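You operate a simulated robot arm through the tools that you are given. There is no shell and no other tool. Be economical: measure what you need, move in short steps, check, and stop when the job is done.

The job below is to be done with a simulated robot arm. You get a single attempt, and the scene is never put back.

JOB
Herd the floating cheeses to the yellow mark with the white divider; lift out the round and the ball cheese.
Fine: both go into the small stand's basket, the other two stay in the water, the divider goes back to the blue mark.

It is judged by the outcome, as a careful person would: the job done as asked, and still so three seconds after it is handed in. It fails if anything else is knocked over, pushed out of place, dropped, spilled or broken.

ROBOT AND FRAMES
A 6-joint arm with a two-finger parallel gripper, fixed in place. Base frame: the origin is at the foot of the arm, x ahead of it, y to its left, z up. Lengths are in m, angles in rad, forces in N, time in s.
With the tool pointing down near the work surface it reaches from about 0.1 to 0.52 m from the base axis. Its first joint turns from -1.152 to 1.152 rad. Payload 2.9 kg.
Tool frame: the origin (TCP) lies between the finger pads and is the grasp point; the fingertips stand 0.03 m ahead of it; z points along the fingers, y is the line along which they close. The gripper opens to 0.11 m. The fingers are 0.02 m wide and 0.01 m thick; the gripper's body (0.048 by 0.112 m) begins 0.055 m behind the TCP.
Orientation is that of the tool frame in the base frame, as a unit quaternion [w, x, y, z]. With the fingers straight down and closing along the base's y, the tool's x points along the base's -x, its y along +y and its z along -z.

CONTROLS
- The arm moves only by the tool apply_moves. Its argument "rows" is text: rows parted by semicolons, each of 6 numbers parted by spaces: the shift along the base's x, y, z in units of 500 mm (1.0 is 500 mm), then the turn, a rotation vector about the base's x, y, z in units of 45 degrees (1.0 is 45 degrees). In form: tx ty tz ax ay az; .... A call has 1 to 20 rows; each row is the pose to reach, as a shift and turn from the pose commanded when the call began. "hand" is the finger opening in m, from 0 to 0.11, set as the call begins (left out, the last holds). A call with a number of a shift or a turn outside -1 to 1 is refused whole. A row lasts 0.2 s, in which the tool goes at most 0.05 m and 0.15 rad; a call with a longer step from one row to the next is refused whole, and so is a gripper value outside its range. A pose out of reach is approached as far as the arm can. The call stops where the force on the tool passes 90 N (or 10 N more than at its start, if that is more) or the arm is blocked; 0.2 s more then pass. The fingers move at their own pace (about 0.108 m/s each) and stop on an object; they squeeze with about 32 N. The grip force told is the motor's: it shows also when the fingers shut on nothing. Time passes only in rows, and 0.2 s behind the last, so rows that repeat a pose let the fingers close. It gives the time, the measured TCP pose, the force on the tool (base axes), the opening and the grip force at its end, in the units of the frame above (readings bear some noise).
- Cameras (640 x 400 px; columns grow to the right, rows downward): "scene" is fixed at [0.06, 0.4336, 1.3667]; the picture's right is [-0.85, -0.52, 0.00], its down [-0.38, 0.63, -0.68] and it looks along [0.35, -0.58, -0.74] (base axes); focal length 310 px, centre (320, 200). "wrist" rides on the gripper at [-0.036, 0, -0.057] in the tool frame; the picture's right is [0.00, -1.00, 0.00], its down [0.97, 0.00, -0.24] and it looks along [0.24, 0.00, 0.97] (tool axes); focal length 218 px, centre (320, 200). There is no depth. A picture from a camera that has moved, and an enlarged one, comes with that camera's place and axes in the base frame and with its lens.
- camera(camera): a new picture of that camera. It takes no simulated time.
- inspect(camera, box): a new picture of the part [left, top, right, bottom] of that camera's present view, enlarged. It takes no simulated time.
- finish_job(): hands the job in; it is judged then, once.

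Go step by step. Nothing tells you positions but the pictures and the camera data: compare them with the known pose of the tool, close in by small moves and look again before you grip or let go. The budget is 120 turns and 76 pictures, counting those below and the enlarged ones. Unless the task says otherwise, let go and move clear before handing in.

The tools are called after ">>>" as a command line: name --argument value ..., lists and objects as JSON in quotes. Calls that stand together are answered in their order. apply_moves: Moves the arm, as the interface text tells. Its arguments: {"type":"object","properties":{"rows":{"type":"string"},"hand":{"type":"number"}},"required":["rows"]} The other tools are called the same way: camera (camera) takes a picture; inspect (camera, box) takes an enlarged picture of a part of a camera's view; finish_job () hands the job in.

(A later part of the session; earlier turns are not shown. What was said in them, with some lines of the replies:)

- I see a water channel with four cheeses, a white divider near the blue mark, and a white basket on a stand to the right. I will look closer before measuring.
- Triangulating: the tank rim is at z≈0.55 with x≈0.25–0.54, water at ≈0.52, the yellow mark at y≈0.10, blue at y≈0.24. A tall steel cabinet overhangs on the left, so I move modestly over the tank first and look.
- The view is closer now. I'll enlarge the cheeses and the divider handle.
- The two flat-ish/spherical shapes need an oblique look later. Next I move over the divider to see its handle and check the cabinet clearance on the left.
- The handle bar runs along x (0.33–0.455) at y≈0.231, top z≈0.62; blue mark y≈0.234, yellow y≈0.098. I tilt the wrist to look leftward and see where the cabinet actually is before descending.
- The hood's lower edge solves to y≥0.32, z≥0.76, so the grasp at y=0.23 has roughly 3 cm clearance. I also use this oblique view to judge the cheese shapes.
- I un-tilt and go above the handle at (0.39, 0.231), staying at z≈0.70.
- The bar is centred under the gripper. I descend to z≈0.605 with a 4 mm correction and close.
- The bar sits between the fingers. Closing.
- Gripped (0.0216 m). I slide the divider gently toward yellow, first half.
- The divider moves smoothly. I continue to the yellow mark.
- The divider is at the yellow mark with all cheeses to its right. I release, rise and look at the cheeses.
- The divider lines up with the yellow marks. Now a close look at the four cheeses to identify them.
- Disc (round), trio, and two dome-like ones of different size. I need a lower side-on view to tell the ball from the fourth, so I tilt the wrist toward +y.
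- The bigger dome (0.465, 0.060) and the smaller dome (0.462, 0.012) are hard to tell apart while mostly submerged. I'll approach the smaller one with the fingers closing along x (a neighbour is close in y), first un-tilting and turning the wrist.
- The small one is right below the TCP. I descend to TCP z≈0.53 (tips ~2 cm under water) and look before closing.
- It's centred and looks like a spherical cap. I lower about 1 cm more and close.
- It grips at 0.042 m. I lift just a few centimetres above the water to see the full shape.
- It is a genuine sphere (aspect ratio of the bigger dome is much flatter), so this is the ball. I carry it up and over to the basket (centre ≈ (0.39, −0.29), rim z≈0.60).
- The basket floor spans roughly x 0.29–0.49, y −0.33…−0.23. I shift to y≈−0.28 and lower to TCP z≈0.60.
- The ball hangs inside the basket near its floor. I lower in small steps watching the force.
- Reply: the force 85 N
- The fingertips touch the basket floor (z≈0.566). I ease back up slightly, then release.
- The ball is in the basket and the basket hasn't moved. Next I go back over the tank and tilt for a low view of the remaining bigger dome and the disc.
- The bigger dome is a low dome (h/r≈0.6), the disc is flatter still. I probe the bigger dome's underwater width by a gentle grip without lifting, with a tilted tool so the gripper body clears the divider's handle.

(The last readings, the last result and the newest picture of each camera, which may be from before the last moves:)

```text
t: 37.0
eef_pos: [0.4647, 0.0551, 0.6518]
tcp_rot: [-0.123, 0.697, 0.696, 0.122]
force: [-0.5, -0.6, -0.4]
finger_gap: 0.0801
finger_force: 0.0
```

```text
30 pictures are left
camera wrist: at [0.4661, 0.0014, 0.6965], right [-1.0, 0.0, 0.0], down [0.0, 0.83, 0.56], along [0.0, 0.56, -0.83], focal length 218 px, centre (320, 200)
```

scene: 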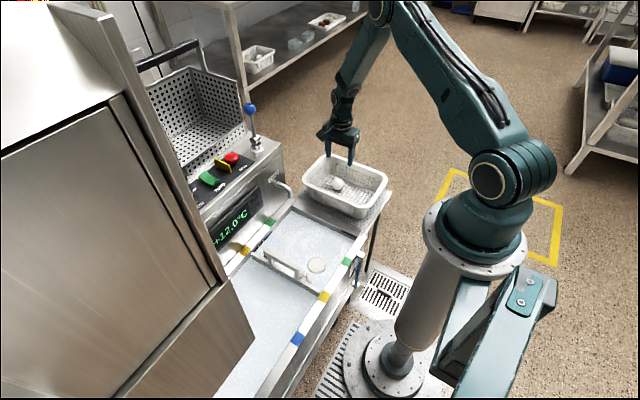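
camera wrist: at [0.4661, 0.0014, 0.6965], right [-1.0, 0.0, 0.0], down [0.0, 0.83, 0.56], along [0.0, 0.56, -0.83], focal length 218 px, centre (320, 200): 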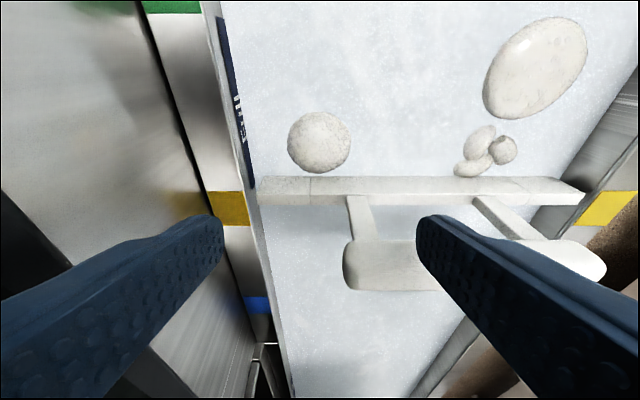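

>>> apply_moves --rows "0 0 -0.07 0 0 0; 0 0 -0.14 0 0 0; 0 0 -0.2 0 0 0; 0 0 -0.235 0 0 0; 0 0 -0.254 0 0 0; 0 0 -0.254 0 0 0"

>>> apply_moves --rows "0 0 0 0 0 0; 0 0 0 0 0 0; 0 0 0 0 0 0" --hand 0.03

>>> camera --camera "wrist"

```text
t: 37.9
eef_pos: [0.4752, 0.0555, 0.5634]
tcp_rot: [-0.121, 0.694, 0.697, 0.131]
force: [-20.7, -6.5, 35.0]
finger_gap: 0.0702
finger_force: 0.0
stopped in row 4: the force on the tool passed its limit (the readings are from after the stop); the commanded pose is now the measured one
```

```text
t: 38.7
eef_pos: [0.4746, 0.0569, 0.5619]
tcp_rot: [-0.12, 0.695, 0.697, 0.131]
force: [0.3, 0.0, 0.6]
finger_gap: 0.0301
finger_force: 0.1
```

```text
29 pictures are left
camera wrist: at [0.4748, 0.0022, 0.6053], right [-1.0, 0.0, -0.02], down [-0.01, 0.83, 0.56], along [0.01, 0.56, -0.83], focal length 218 px, centre (320, 200)
```

wrist: 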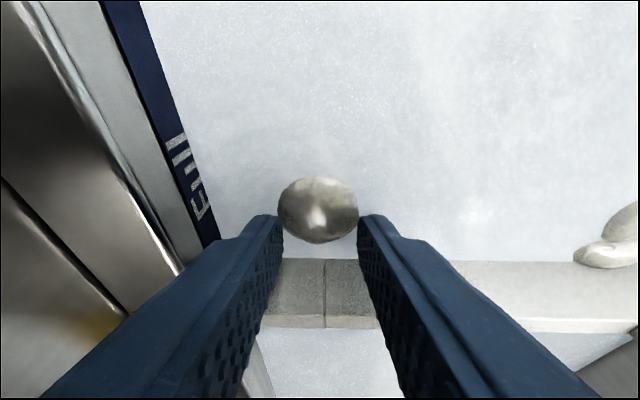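

A finger brushed the far wall (its "Full" plate) because 0.08 m opening was too wide there; nothing has moved. I rise, shift inward, use a smaller opening, and re-look.

>>> apply_moves --rows "-0.01 0 0.03 0 0 0; -0.026 0 0.08 0 0 -0.012; -0.026 0 0.12 0 0 -0.012; -0.026 0 0.12 0 0 -0.012; -0.026 0 0.12 0 0 -0.012" --hand 0.068

>>> camera --camera "wrist"

```text
t: 39.9
eef_pos: [0.4623, 0.0561, 0.6219]
tcp_rot: [-0.119, 0.698, 0.694, 0.132]
force: [0.5, 0.2, 0.9]
finger_gap: 0.0678
finger_force: 0.2
```

```text
28 pictures are left
camera wrist: at [0.4612, 0.0018, 0.6655], right [-1.0, 0.01, -0.02], down [0.0, 0.83, 0.56], along [0.02, 0.56, -0.83], focal length 218 px, centre (320, 200)
```

wrist: 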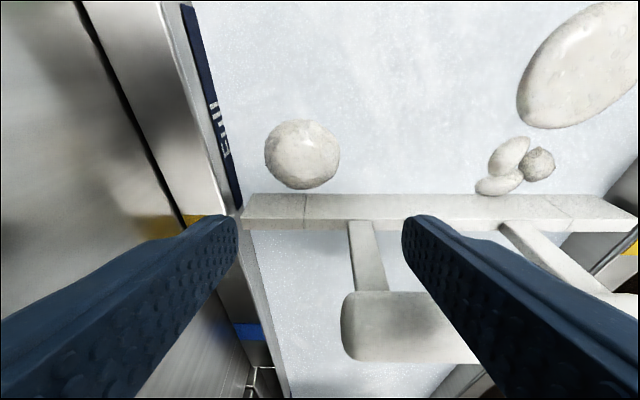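

By fitting its outline, the bigger dome is also consistent with a spherical top, so I must be sure which is "the ball". I inspect the small one resting in the basket from the scene camera.

>>> inspect --camera "scene" --box '[315, 165, 365, 205]'

>>> inspect --camera "wrist" --box '[250, 105, 350, 200]'

```text
10.00 times, centred on (340, 185) of scene
camera zoom: at [0.06, 0.4336, 1.3667], right [-0.85, -0.52, 0.0], down [-0.38, 0.63, -0.68], along [0.35, -0.58, -0.74], focal length 3104 px, centre (120, 350)
```

zoom: 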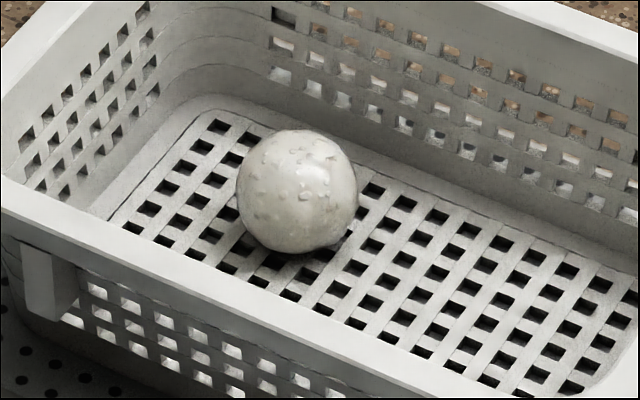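

```text
4.21 times, centred on (300, 152) of wrist
camera zoom: at [0.4612, 0.0018, 0.6655], right [-1.0, 0.01, -0.02], down [0.0, 0.83, 0.56], along [0.02, 0.56, -0.83], focal length 919 px, centre (404, 400)
```

zoom: 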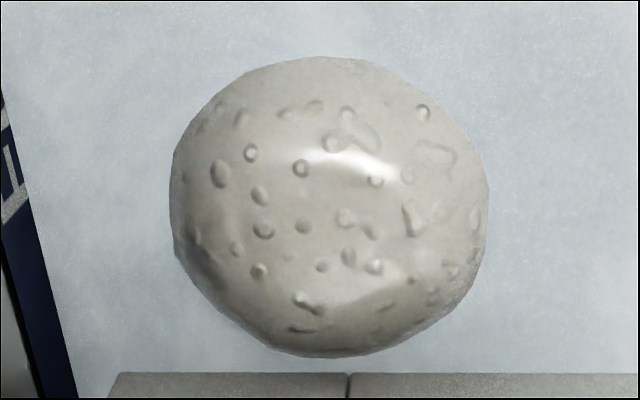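

>>> inspect --camera "scene" --box '[328, 174, 348, 194]'

```text
16.00 times, centred on (338, 184) of scene
camera zoom: at [0.06, 0.4336, 1.3667], right [-0.85, -0.52, 0.0], down [-0.38, 0.63, -0.68], along [0.35, -0.58, -0.74], focal length 4966 px, centre (32, 456)
```

zoom: 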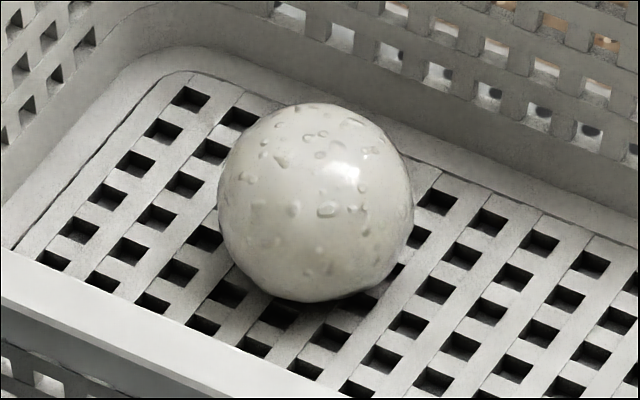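

The small one is a clean sphere in the basket. To be sure the bigger one isn't "the ball", I grip it with a narrower, inward-shifted hand and lift it just clear to see its full shape.

>>> apply_moves --rows "0.005 0 -0.04 0 0 0; 0.005 0 -0.08 0 0 0; 0.005 0 -0.12 0 0 0; 0.005 0 -0.15 0 0 0; 0.005 0 -0.175 0 0 0; 0.005 0 -0.195 0 0 0; 0.005 0 -0.195 0 0 0" --hand 0.07

>>> camera --camera "wrist"

```text
t: 41.5
eef_pos: [0.4652, 0.0571, 0.5244]
tcp_rot: [-0.119, 0.698, 0.694, 0.132]
force: [-0.9, 0.3, -0.1]
finger_gap: 0.0701
finger_force: 0.0
```

```text
24 pictures are left
camera wrist: at [0.464, 0.0026, 0.567], right [-1.0, 0.01, -0.02], down [0.0, 0.83, 0.56], along [0.02, 0.56, -0.83], focal length 218 px, centre (320, 200)
```

wrist: 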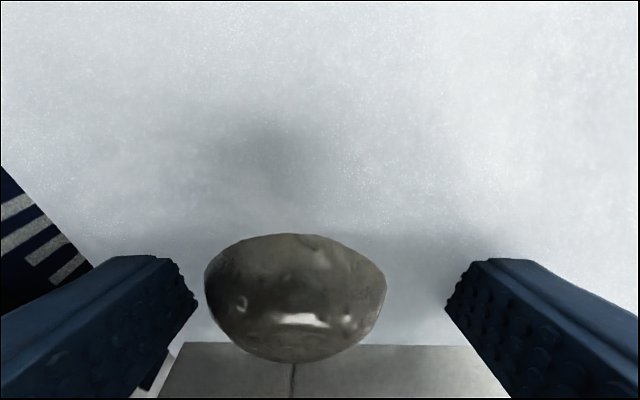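

>>> apply_moves --rows "0 0 0 0 0 0; 0 0 0 0 0 0; 0 0 0 0 0 0; 0 0 0 0 0 0" --hand 0.03

>>> apply_moves --rows "0 0 0.02 0 0 0; 0 0 0.04 0 0 0; 0 0 0.07 0 0 0; -0.01 0 0.1 0 0 0; -0.01 -0.02 0.13 0 0 0; -0.01 -0.02 0.13 0 0 0"

>>> inspect --camera "scene" --box '[245, 210, 305, 260]'

>>> camera --camera "wrist"

```text
t: 42.5
eef_pos: [0.4644, 0.0575, 0.5236]
tcp_rot: [-0.12, 0.697, 0.695, 0.132]
force: [-0.2, -0.1, 0.0]
finger_gap: 0.0532
finger_force: 31.9
```

```text
t: 43.9
eef_pos: [0.4589, 0.0461, 0.5912]
tcp_rot: [-0.121, 0.698, 0.693, 0.132]
force: [-0.1, -0.3, -0.4]
finger_gap: 0.0533
finger_force: 32.4
```

```text
8.00 times, centred on (275, 235) of scene
camera zoom: at [0.06, 0.4336, 1.3667], right [-0.85, -0.52, 0.0], down [-0.38, 0.63, -0.68], along [0.35, -0.58, -0.74], focal length 2483 px, centre (680, -80)
```

zoom: 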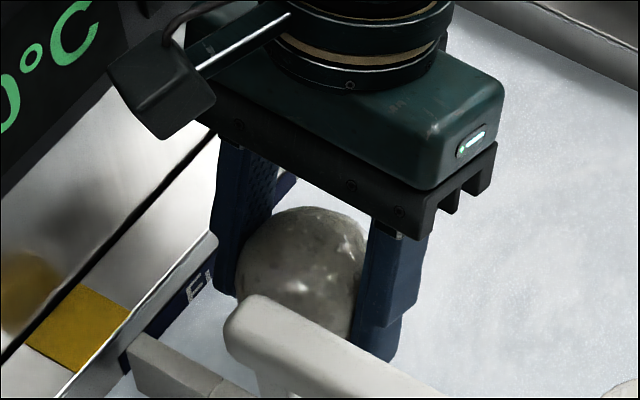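

```text
22 pictures are left
camera wrist: at [0.4582, -0.0081, 0.6342], right [-1.0, 0.01, -0.02], down [0.0, 0.83, 0.56], along [0.02, 0.56, -0.83], focal length 218 px, centre (320, 200)
```

wrist: 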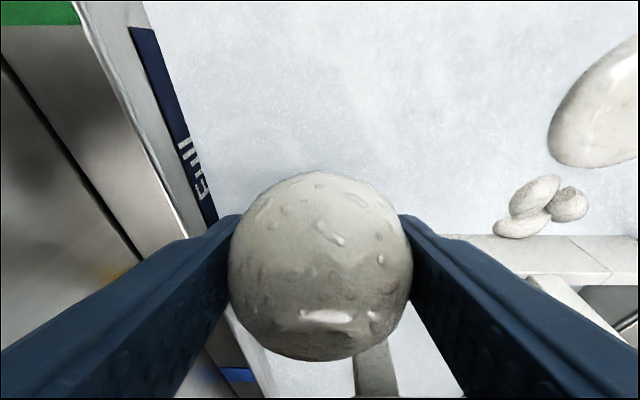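

It looks ball-like from here too; I move it clear of the handle (still over the tank) to see its underside.

>>> apply_moves --rows "-0.04 -0.05 0.04 0 0 0; -0.08 -0.1 0.08 0 0 0; -0.08 -0.14 0.12 0 0 0; -0.08 -0.14 0.12 0 0 0"

>>> inspect --camera "scene" --box '[270, 190, 330, 240]'

```text
t: 44.9
eef_pos: [0.4192, -0.0237, 0.6521]
tcp_rot: [-0.119, 0.698, 0.694, 0.132]
force: [-0.3, -0.1, -0.5]
finger_gap: 0.0529
finger_force: 32.5
```

```text
8.00 times, centred on (300, 215) of scene
camera zoom: at [0.0601, 0.4336, 1.3667], right [-0.85, -0.52, 0.0], down [-0.38, 0.63, -0.68], along [0.35, -0.58, -0.74], focal length 2483 px, centre (480, 80)
```

zoom: 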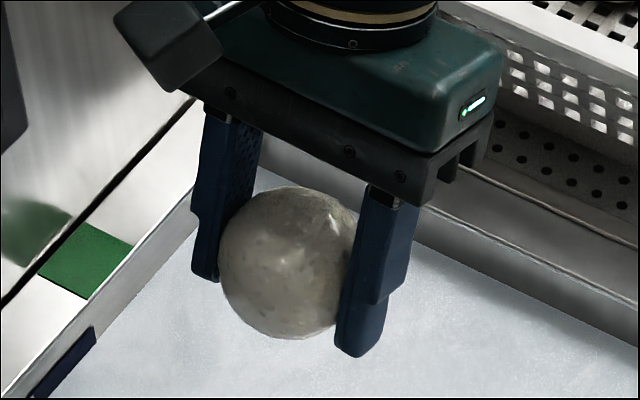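

>>> inspect --camera "scene" --box '[290, 208, 322, 236]'

>>> camera --camera "wrist"

```text
14.29 times, centred on (306, 222) of scene
camera zoom: at [0.0601, 0.4336, 1.3667], right [-0.85, -0.52, 0.0], down [-0.38, 0.63, -0.68], along [0.35, -0.58, -0.74], focal length 4434 px, centre (520, -114)
```

zoom: 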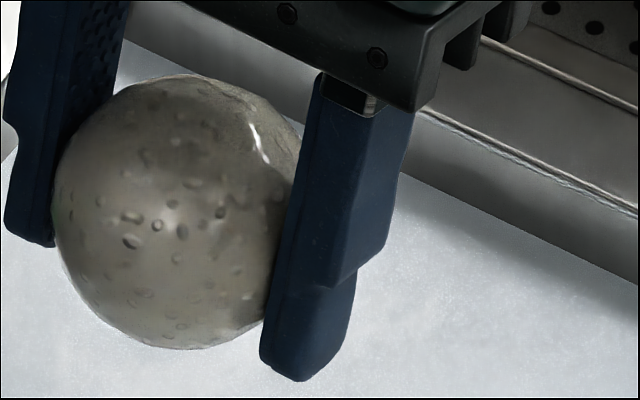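

```text
19 pictures are left
camera wrist: at [0.4175, -0.0772, 0.6948], right [-1.0, 0.01, -0.02], down [0.0, 0.83, 0.56], along [0.02, 0.56, -0.83], focal length 218 px, centre (320, 200)
```

wrist: 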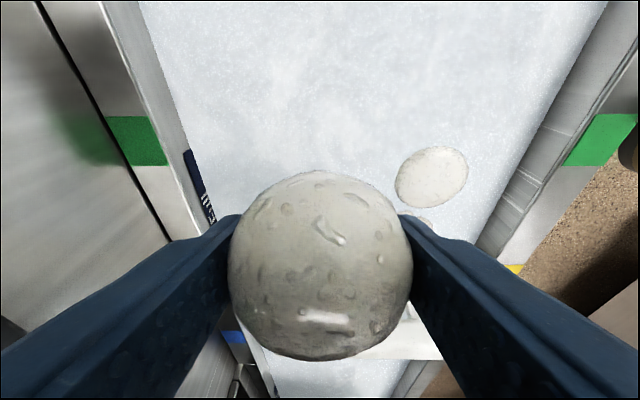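

Both spheres exist (≈5.4 cm and ≈4.3 cm), plus the flat round and the cluster. I judge "the round" to be the flat disc and "the ball" the full-size sphere I'm holding, the smaller one being a little bocconcino that belongs in the water. I carry this ball to the basket now.

>>> apply_moves --rows "0 0 0.08 0 0 0; 0 -0.03 0.156 -0.1 0 0; -0.02 -0.1 0.156 -0.25 0 0; -0.05 -0.18 0.156 -0.4 0 0; -0.08 -0.26 0.156 -0.446 0 0; -0.11 -0.34 0.156 -0.446 0 0; -0.13 -0.42 0.156 -0.446 0 0; -0.148 -0.48 0.156 -0.446 0 0; -0.148 -0.512 0.156 -0.446 0 0; -0.148 -0.512 0.156 -0.446 0 0"

>>> camera --camera "wrist"

```text
t: 47.1
eef_pos: [0.3446, -0.2807, 0.7289]
tcp_rot: [0.004, 0.708, 0.706, 0.008]
force: [0.0, -0.2, 0.0]
finger_gap: 0.0528
finger_force: 32.0
```

```text
18 pictures are left
camera wrist: at [0.3434, -0.3175, 0.7888], right [-1.0, 0.0, -0.02], down [0.0, 0.97, 0.25], along [0.02, 0.25, -0.97], focal length 218 px, centre (320, 200)
```

wrist: 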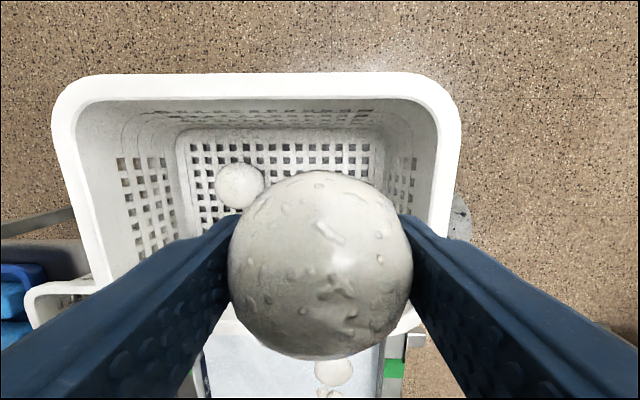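

>>> apply_moves --rows "0 0 -0.08 0 0 0; 0 0 -0.15 0 0 0; 0 0 -0.21 0 0 0; 0 0 -0.24 0 0 0; 0 0 -0.256 0 0 0; 0 0 -0.256 0 0 0"

>>> apply_moves --rows "0 0 0 0 0 0; 0 0 0 0 0 0; 0 0 0.04 0 0 0; 0 0 0.12 0 0 0; 0 0 0.2 0 0 0; 0.06 0 0.24 0 0 0; 0.13 0 0.24 0 0 0; 0.15 0 0.24 0 0 0; 0.15 0 0.24 0 0 0" --hand 0.066

>>> camera --camera "wrist"

```text
t: 48.5
eef_pos: [0.3476, -0.2798, 0.6005]
tcp_rot: [0.004, 0.708, 0.706, 0.008]
force: [-5.8, 2.6, 31.0]
finger_gap: 0.0532
finger_force: 31.6
```

```text
t: 50.5
eef_pos: [0.4231, -0.2796, 0.7211]
tcp_rot: [0.003, 0.708, 0.706, 0.009]
force: [-0.3, -0.6, 0.3]
finger_gap: 0.0658
finger_force: 0.1
```

```text
17 pictures are left
camera wrist: at [0.421, -0.3157, 0.7798], right [-1.0, 0.0, -0.02], down [0.0, 0.97, 0.25], along [0.02, 0.25, -0.97], focal length 218 px, centre (320, 200)
```

wrist: 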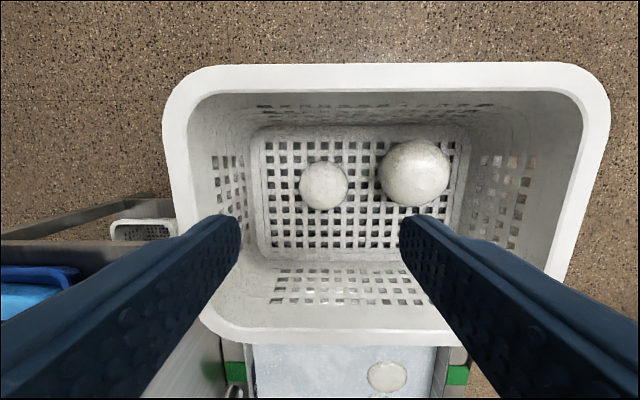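

Both spheres sit in the basket. I now take the small one (0.421, −0.279) back out to return it to the water, descending with a narrow opening.

>>> apply_moves --rows "0 0 -0.08 0 0 0; 0 0 -0.15 0 0 0; 0 0 -0.2 0 0 0; 0 0 -0.225 0 0 0; 0 0 -0.238 0 0 0; 0 0 -0.238 0 0 0" --hand 0.06

>>> apply_moves --rows "0 0 0 0 0 0; 0 0 0 0 0 0; 0 0 0 0 0 0" --hand 0.02

>>> camera --camera "wrist"

```text
t: 51.9
eef_pos: [0.4224, -0.2784, 0.6014]
tcp_rot: [0.003, 0.708, 0.706, 0.008]
force: [-0.7, 0.2, 0.2]
finger_gap: 0.0599
finger_force: 0.0
```

```text
t: 52.7
eef_pos: [0.4213, -0.2786, 0.6029]
tcp_rot: [0.003, 0.708, 0.706, 0.009]
force: [-0.1, -0.1, -0.9]
finger_gap: 0.042
finger_force: 31.9
```

```text
16 pictures are left
camera wrist: at [0.4207, -0.3155, 0.6606], right [-1.0, 0.0, -0.02], down [0.0, 0.97, 0.25], along [0.02, 0.25, -0.97], focal length 218 px, centre (320, 200)
```

wrist: 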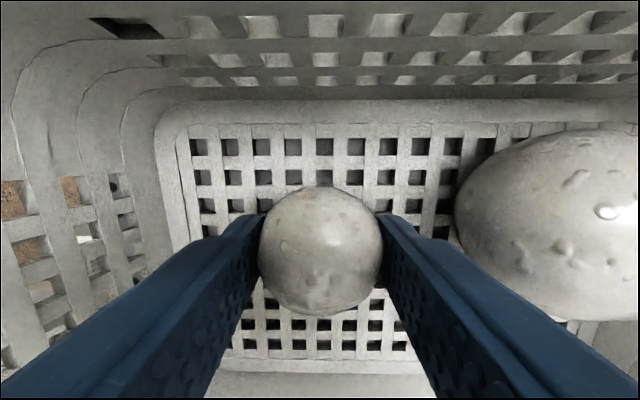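

Gripped. I carry it back to its old place in the water at about (0.46, 0.015).

>>> apply_moves --rows "0 0 0.08 0 0 0; 0 0 0.16 0 0 0; 0 0 0.24 0 0 0; 0.01 0.08 0.25 0 0 0; 0.02 0.16 0.25 0 0 0; 0.03 0.24 0.25 0 0 0; 0.04 0.32 0.25 0 0 0; 0.05 0.4 0.25 0 0 0; 0.06 0.48 0.25 0 0 0; 0.07 0.55 0.25 0 0 0; 0.07 0.587 0.25 0 0 0; 0.07 0.587 0.17 0 0 0; 0.07 0.587 0.09 0 0 0; 0.07 0.587 0.02 0 0 0; 0.07 0.587 -0.04 0 0 0; 0.07 0.587 -0.08 0 0 0; 0.07 0.587 -0.11 0 0 0; 0.07 0.587 -0.12 0 0 0; 0.07 0.587 -0.12 0 0 0"

>>> camera --camera "wrist"

```text
t: 56.7
eef_pos: [0.4553, 0.0148, 0.5405]
tcp_rot: [0.005, 0.707, 0.707, 0.008]
force: [0.0, -0.3, -1.1]
finger_gap: 0.0419
finger_force: 32.4
```

```text
15 pictures are left
camera wrist: at [0.4544, -0.0229, 0.5996], right [-1.0, 0.0, -0.02], down [0.0, 0.97, 0.25], along [0.02, 0.25, -0.97], focal length 218 px, centre (320, 200)
```

wrist: 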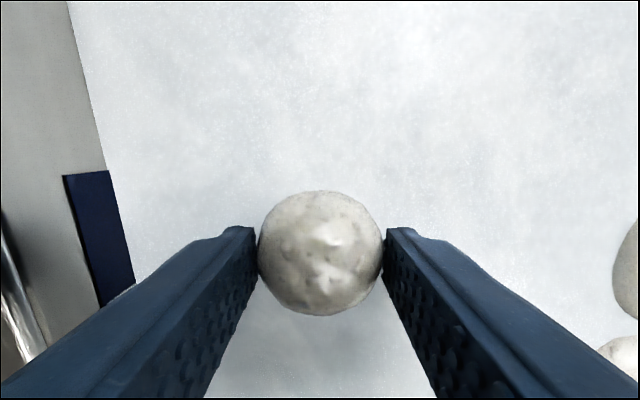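

It's back at floating depth. I release, rise and move over the flat round.

>>> apply_moves --rows "0 0 0 0 0 0; 0 0 0 0 0 0; 0 0 0.04 0 0 0; 0 0 0.12 0 0 0; 0 0 0.2 0 0 0; -0.08 0 0.26 0 0 0; -0.16 0 0.28 0 0 0; -0.24 0 0.28 0 0 0; -0.256 0 0.28 0 0 0; -0.256 0 0.28 0 0 0" --hand 0.072

>>> camera --camera "wrist"

```text
t: 58.9
eef_pos: [0.3293, 0.0146, 0.6802]
tcp_rot: [0.004, 0.708, 0.707, 0.009]
force: [0.4, -1.0, -0.3]
finger_gap: 0.0722
finger_force: 0.1
```

```text
14 pictures are left
camera wrist: at [0.3267, -0.0226, 0.7397], right [-1.0, 0.0, -0.02], down [0.0, 0.97, 0.25], along [0.02, 0.25, -0.97], focal length 218 px, centre (320, 200)
```

wrist: 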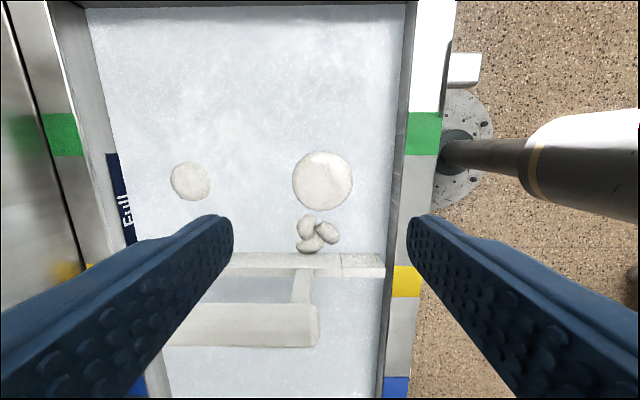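

The round is at (0.329, 0.012), with ~4 cm to the near wall. Descending and closing.

>>> apply_moves --rows "0 -0.005 -0.08 0 0 0; 0 -0.005 -0.16 0 0 0; 0 -0.005 -0.22 0 0 0; 0 -0.005 -0.26 0 0 0; 0 -0.005 -0.29 0 0 0; 0 -0.005 -0.308 0 0 0; 0 -0.005 -0.308 0 0 0"

>>> camera --camera "wrist"

```text
t: 60.3
eef_pos: [0.3276, 0.0157, 0.533]
tcp_rot: [-0.002, 0.707, 0.707, 0.014]
force: [-7.6, -2.1, 25.5]
finger_gap: 0.0721
finger_force: 0.0
stopped in row 7: the force on the tool passed its limit (the readings are from after the stop); the commanded pose is now the measured one
```

```text
13 pictures are left
camera wrist: at [0.3267, -0.0222, 0.591], right [-1.0, 0.0, -0.02], down [0.0, 0.97, 0.26], along [0.02, 0.26, -0.96], focal length 218 px, centre (320, 200)
```

wrist: 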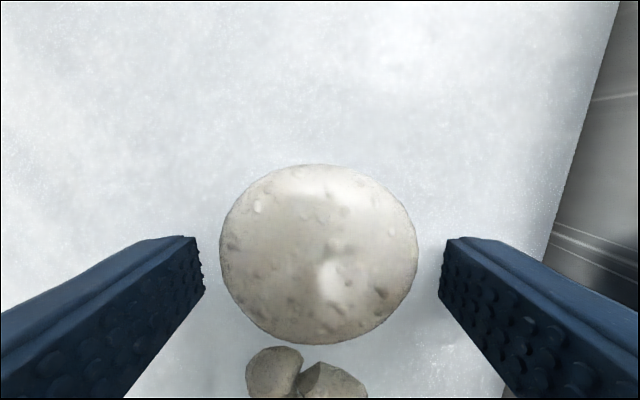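

Something touched at TCP z≈0.533, so I check from the scene camera before going on.

>>> inspect --camera "scene" --box '[250, 160, 400, 300]'

```text
2.86 times, centred on (325, 230) of scene
camera zoom: at [0.0596, 0.4335, 1.3667], right [-0.85, -0.52, 0.0], down [-0.38, 0.63, -0.68], along [0.35, -0.58, -0.74], focal length 887 px, centre (306, 114)
```

zoom: 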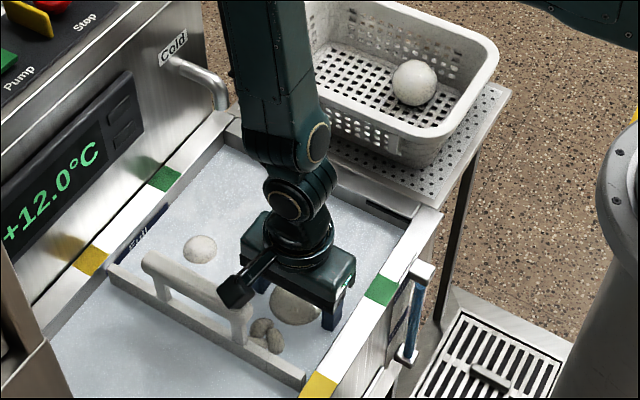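

The gripper's side-mounted box rests on the divider's handle. At this height the tips are already below the disc, so I ease up 3 mm and close here.

>>> apply_moves --rows "0 -0.006 0.008 0 0 0; 0 -0.006 0.008 0 0 0; 0 -0.006 0.008 0 0 0"

>>> apply_moves --rows "0 0 0 0 0 0; 0 0 0 0 0 0; 0 0 0 0 0 0" --hand 0.03

>>> camera --camera "wrist"

```text
t: 61.1
eef_pos: [0.328, 0.0118, 0.5347]
tcp_rot: [0.0, 0.707, 0.707, 0.014]
force: [-0.1, 0.7, 0.7]
finger_gap: 0.0722
finger_force: 0.1
```

```text
t: 61.9
eef_pos: [0.3291, 0.0116, 0.5351]
tcp_rot: [-0.001, 0.706, 0.708, 0.012]
force: [0.2, -0.2, 0.0]
finger_gap: 0.0581
finger_force: 32.2
```

```text
11 pictures are left
camera wrist: at [0.3277, -0.0255, 0.5939], right [-1.0, 0.0, -0.02], down [0.0, 0.97, 0.26], along [0.02, 0.26, -0.97], focal length 218 px, centre (320, 200)
```

wrist: 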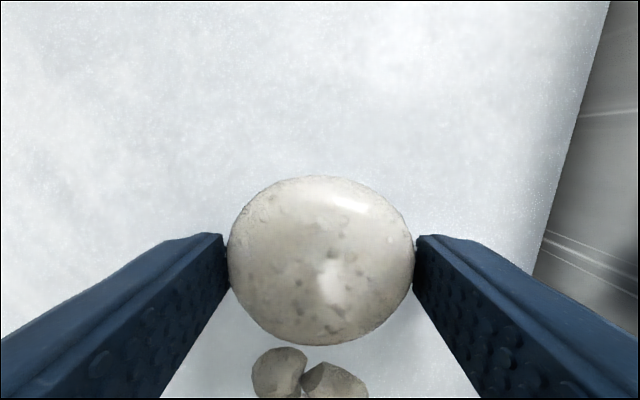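

Gripped at 0.058 m. I lift slowly and carry it over the basket's free side.

>>> apply_moves --rows "0 0 0.02 0 0 0; 0 0 0.05 0 0 0; 0 0 0.09 0 0 0; 0 0 0.15 0 0 0; 0 0 0.22 0 0 0; 0 0 0.3 0 0 0; 0 0 0.38 0 0 0; 0.02 -0.07 0.38 0 0 0; 0.05 -0.14 0.38 0 0 0; 0.08 -0.21 0.38 0 0 0; 0.1 -0.28 0.38 0 0 0; 0.12 -0.35 0.38 0 0 0; 0.15 -0.42 0.38 0 0 0; 0.17 -0.49 0.38 0 0 0; 0.19 -0.55 0.38 0 0 0; 0.2 -0.583 0.38 0 0 0; 0.2 -0.583 0.38 0 0 0"

>>> camera --camera "wrist"

```text
t: 65.5
eef_pos: [0.4277, -0.2787, 0.726]
tcp_rot: [-0.001, 0.707, 0.707, 0.013]
force: [-0.1, 0.8, -1.0]
finger_gap: 0.0584
finger_force: 31.9
```

```text
10 pictures are left
camera wrist: at [0.427, -0.3159, 0.784], right [-1.0, 0.0, -0.02], down [0.0, 0.97, 0.26], along [0.02, 0.26, -0.97], focal length 218 px, centre (320, 200)
```

wrist: 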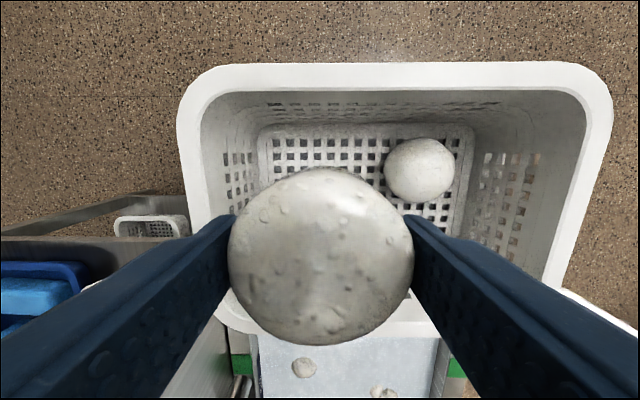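

>>> inspect --camera "scene" --box '[310, 120, 370, 180]'

```text
6.67 times, centred on (340, 150) of scene
camera zoom: at [0.0601, 0.4336, 1.3667], right [-0.85, -0.52, 0.0], down [-0.38, 0.63, -0.68], along [0.35, -0.58, -0.74], focal length 2069 px, centre (187, 533)
```

zoom: 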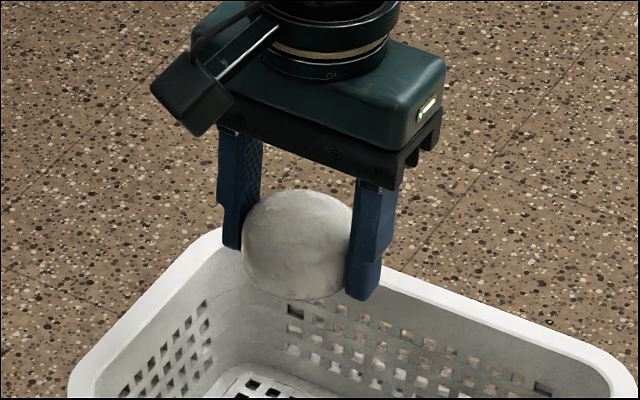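

The piece is a thick, slightly flattened round. I lower it into the basket slowly.

>>> apply_moves --rows "0 0 -0.08 0 0 0; 0 0 -0.15 0 0 0; 0 0 -0.19 0 0 0; 0 0 -0.215 0 0 0; 0 0 -0.225 0 0 0; 0 0 -0.225 0 0 0"

>>> apply_moves --rows "0 0 -0.006 0 0 0; 0 0 -0.012 0 0 0; 0 0 -0.012 0 0 0"

```text
t: 66.9
eef_pos: [0.428, -0.28, 0.6132]
tcp_rot: [0.0, 0.708, 0.706, 0.013]
force: [0.4, 1.3, -0.9]
finger_gap: 0.0586
finger_force: 32.0
```

```text
t: 67.7
eef_pos: [0.4279, -0.2805, 0.6076]
tcp_rot: [0.0, 0.707, 0.707, 0.013]
force: [0.0, -0.5, -0.9]
finger_gap: 0.0585
finger_force: 31.7
```

>>> apply_moves --rows "0 0 -0.006 0 0 0; 0 0 -0.01 0 0 0; 0 0 -0.01 0 0 0"

>>> apply_moves --rows "0 0 0 0 0 0; 0 0 0 0 0 0; 0 0 0.03 0 0 0; 0 0 0.1 0 0 0; 0 0 0.18 0 0 0; 0 0 0.25 0 0 0; 0 0.07 0.25 0 0 0; 0 0.14 0.25 0 0 0; 0 0.14 0.25 0 0 0" --hand 0.07

>>> camera --camera "scene"

```text
t: 68.5
eef_pos: [0.4283, -0.2798, 0.6021]
tcp_rot: [0.001, 0.708, 0.706, 0.014]
force: [0.4, 0.5, -0.4]
finger_gap: 0.0583
finger_force: 32.2
```

```text
t: 70.5
eef_pos: [0.429, -0.2067, 0.7285]
tcp_rot: [-0.001, 0.707, 0.707, 0.014]
force: [-0.4, 0.4, 0.1]
finger_gap: 0.0699
finger_force: 0.0
```

```text
8 pictures are left
```

scene: 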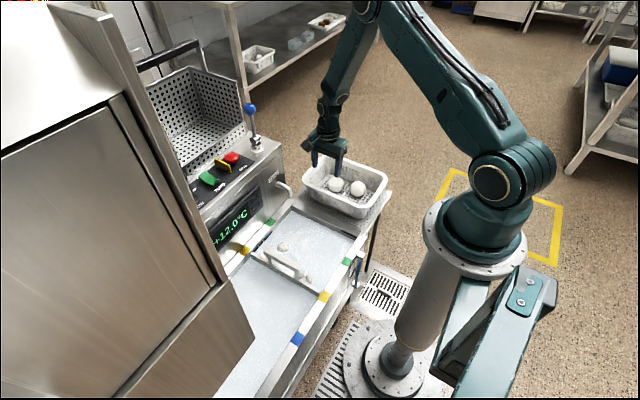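

Both cheeses are in the basket. Now I turn the wrist back and go above the divider's handle.

>>> apply_moves --rows "0 0.07 0 0 0 0.15; 0 0.14 0 0 0 0.33; -0.01 0.21 0 0 0 0.5; -0.02 0.28 0 0 0 0.68; -0.03 0.35 0 0 0 0.85; -0.05 0.42 0 0 0 1; -0.065 0.49 0 0 0 1; -0.078 0.56 0 0 0 1; -0.078 0.602 0 0 0 1; -0.078 0.602 0 0 0 1" --hand 0.09

>>> apply_moves --rows "0 0 0 0 0 0.18; 0 0 0 0 0 0.36; 0 0 0 0 0 0.54; 0 0 -0.02 0 0 0.72; 0 0 -0.04 0 0 0.9; 0 0 -0.06 0 0 1; 0 0 -0.06 0 0 1"

>>> camera --camera "wrist"

```text
t: 72.7
eef_pos: [0.3893, 0.0919, 0.7293]
tcp_rot: [-0.006, 0.383, 0.924, 0.012]
force: [-0.3, -1.2, 0.6]
finger_gap: 0.0901
finger_force: 0.0
```

```text
t: 74.3
eef_pos: [0.3902, 0.0931, 0.6971]
tcp_rot: [-0.01, -0.001, 1.0, 0.009]
force: [-0.3, -0.4, -0.2]
finger_gap: 0.0898
finger_force: 0.2
```

```text
7 pictures are left
camera wrist: at [0.4269, 0.0903, 0.7555], right [0.0, -1.0, -0.02], down [-0.97, -0.01, 0.26], along [-0.26, 0.02, -0.97], focal length 218 px, centre (320, 200)
```

wrist: 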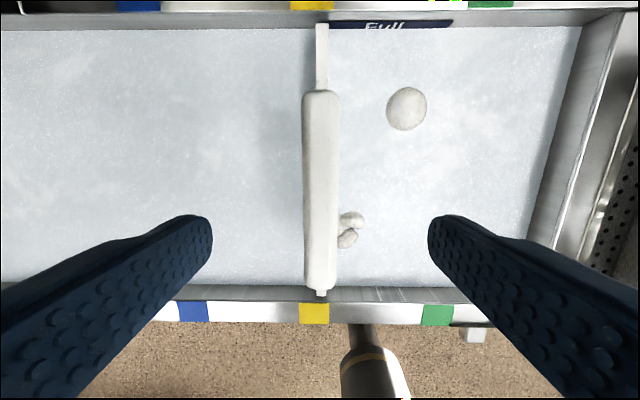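

The handle is centred below. I remove the tiny residual tilt, descend and grip.

>>> apply_moves --rows "0 0 -0.07 -0.023 -0.025 0; 0 0 -0.13 -0.023 -0.025 0; 0 0.001 -0.182 -0.023 -0.025 0; 0 0.001 -0.182 -0.023 -0.025 0"

>>> apply_moves --rows "0 0 0 0 0 0; 0 0 0 0 0 0; 0 0 0 0 0 0; 0 0 0 0 0 0" --hand 0

```text
t: 75.3
eef_pos: [0.389, 0.0929, 0.6073]
tcp_rot: [-0.001, 0.0, 1.0, 0.0]
force: [0.8, 0.8, -0.4]
finger_gap: 0.0902
finger_force: 0.0
```

```text
t: 76.3
eef_pos: [0.3897, 0.0916, 0.6068]
tcp_rot: [0.0, 0.0, 1.0, 0.0]
force: [0.1, 1.1, -0.3]
finger_gap: 0.0218
finger_force: 31.9
```

Gripped. I slide the divider back to the blue mark.

>>> apply_moves --rows "0 0.01 0 0 0 0; 0 0.023 0 0 0 0; 0 0.038 0 0 0 0; 0 0.053 0 0 0 0; 0 0.068 0 0 0 0; 0 0.083 0 0 0 0; 0 0.098 0 0 0 0; 0 0.113 0 0 0 0; 0 0.128 0 0 0 0; 0 0.143 0 0 0 0; 0 0.158 0 0 0 0; 0 0.173 0 0 0 0; 0 0.188 0 0 0 0; 0 0.203 0 0 0 0; 0 0.218 0 0 0 0; 0 0.233 0 0 0 0; 0 0.248 0 0 0 0; 0 0.26 0 0 0 0; 0 0.274 0 0 0 0; 0 0.274 0 0 0 0"

>>> inspect --camera "scene" --box '[220, 200, 360, 360]'

```text
t: 80.5
eef_pos: [0.3888, 0.2291, 0.6058]
tcp_rot: [0.0, -0.001, 1.0, 0.0]
force: [1.0, -0.6, -4.8]
finger_gap: 0.022
finger_force: 31.9
```

```text
2.50 times, centred on (290, 280) of scene
camera zoom: at [0.0601, 0.4337, 1.3666], right [-0.85, -0.52, 0.0], down [-0.38, 0.63, -0.68], along [0.35, -0.58, -0.74], focal length 776 px, centre (395, 0)
```

zoom: 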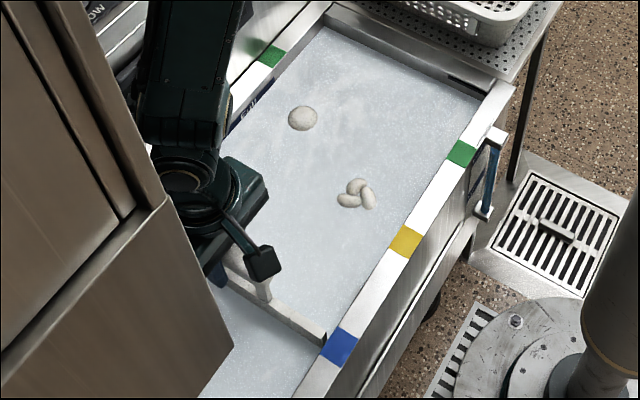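

The divider is at the blue mark, and the small cheese and the cluster float in the water. I release, rise and back away toward the tank centre.

>>> apply_moves --rows "0 0 0 0 0 0; 0 0 0 0 0 0; 0 0 0.03 0 0 0; 0 0 0.1 0 0 0; 0 0 0.18 0 0 0; 0 -0.07 0.22 0 0 0; 0 -0.14 0.28 0 0 0; 0 -0.2 0.34 0 0 0; 0 -0.2 0.34 0 0 0" --hand 0.09

>>> camera --camera "wrist"

>>> inspect --camera "scene" --box '[220, 130, 400, 360]'

```text
t: 82.5
eef_pos: [0.3902, 0.1273, 0.7763]
tcp_rot: [-0.001, 0.0, 1.0, 0.0]
force: [0.4, -0.9, 0.1]
finger_gap: 0.0897
finger_force: 0.1
```

```text
5 pictures are left
camera wrist: at [0.4263, 0.128, 0.8368], right [0.0, -1.0, 0.0], down [-0.97, 0.0, 0.24], along [-0.24, 0.0, -0.97], focal length 218 px, centre (320, 200)
```

wrist: 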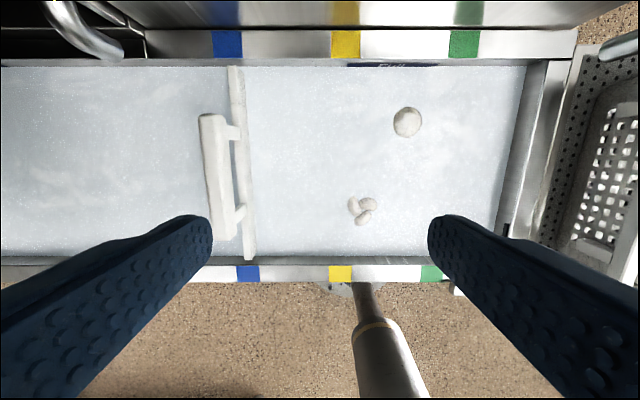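

```text
1.74 times, centred on (310, 245) of scene
camera zoom: at [0.06, 0.4336, 1.3667], right [-0.85, -0.52, 0.0], down [-0.38, 0.63, -0.68], along [0.35, -0.58, -0.74], focal length 540 px, centre (337, 122)
```

zoom: 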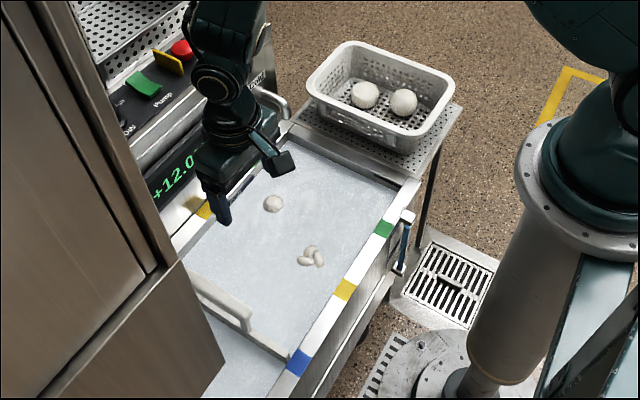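

Everything is in place: the round and the ball are in the basket, the other two cheeses float, the divider stands at the blue mark and the arm is clear. Handing in.

>>> finish_job

```text
The job is handed in.
```

The cheeses were herded to the yellow mark, two were lifted into the small stand's basket, and the divider is back at the blue mark. I can't be certain I picked the right "ball".

- **Which is the ball:** two of the cheeses turned out to be spheres, about 5.4 cm and 4.3 cm across. I took the larger as "the ball" and the thick, slightly flattened one as "the round". The smaller sphere and the cluster are still floating.
- **Small sphere moved:** I first put the small sphere in the basket as the ball, then decided otherwise and returned it to the water.
- **Contacts:** the gripper touched the basket floor, and two descents over the tank stopped on contact, one on the divider's handle and one probably there or at the tank wall. The pictures show nothing displaced.
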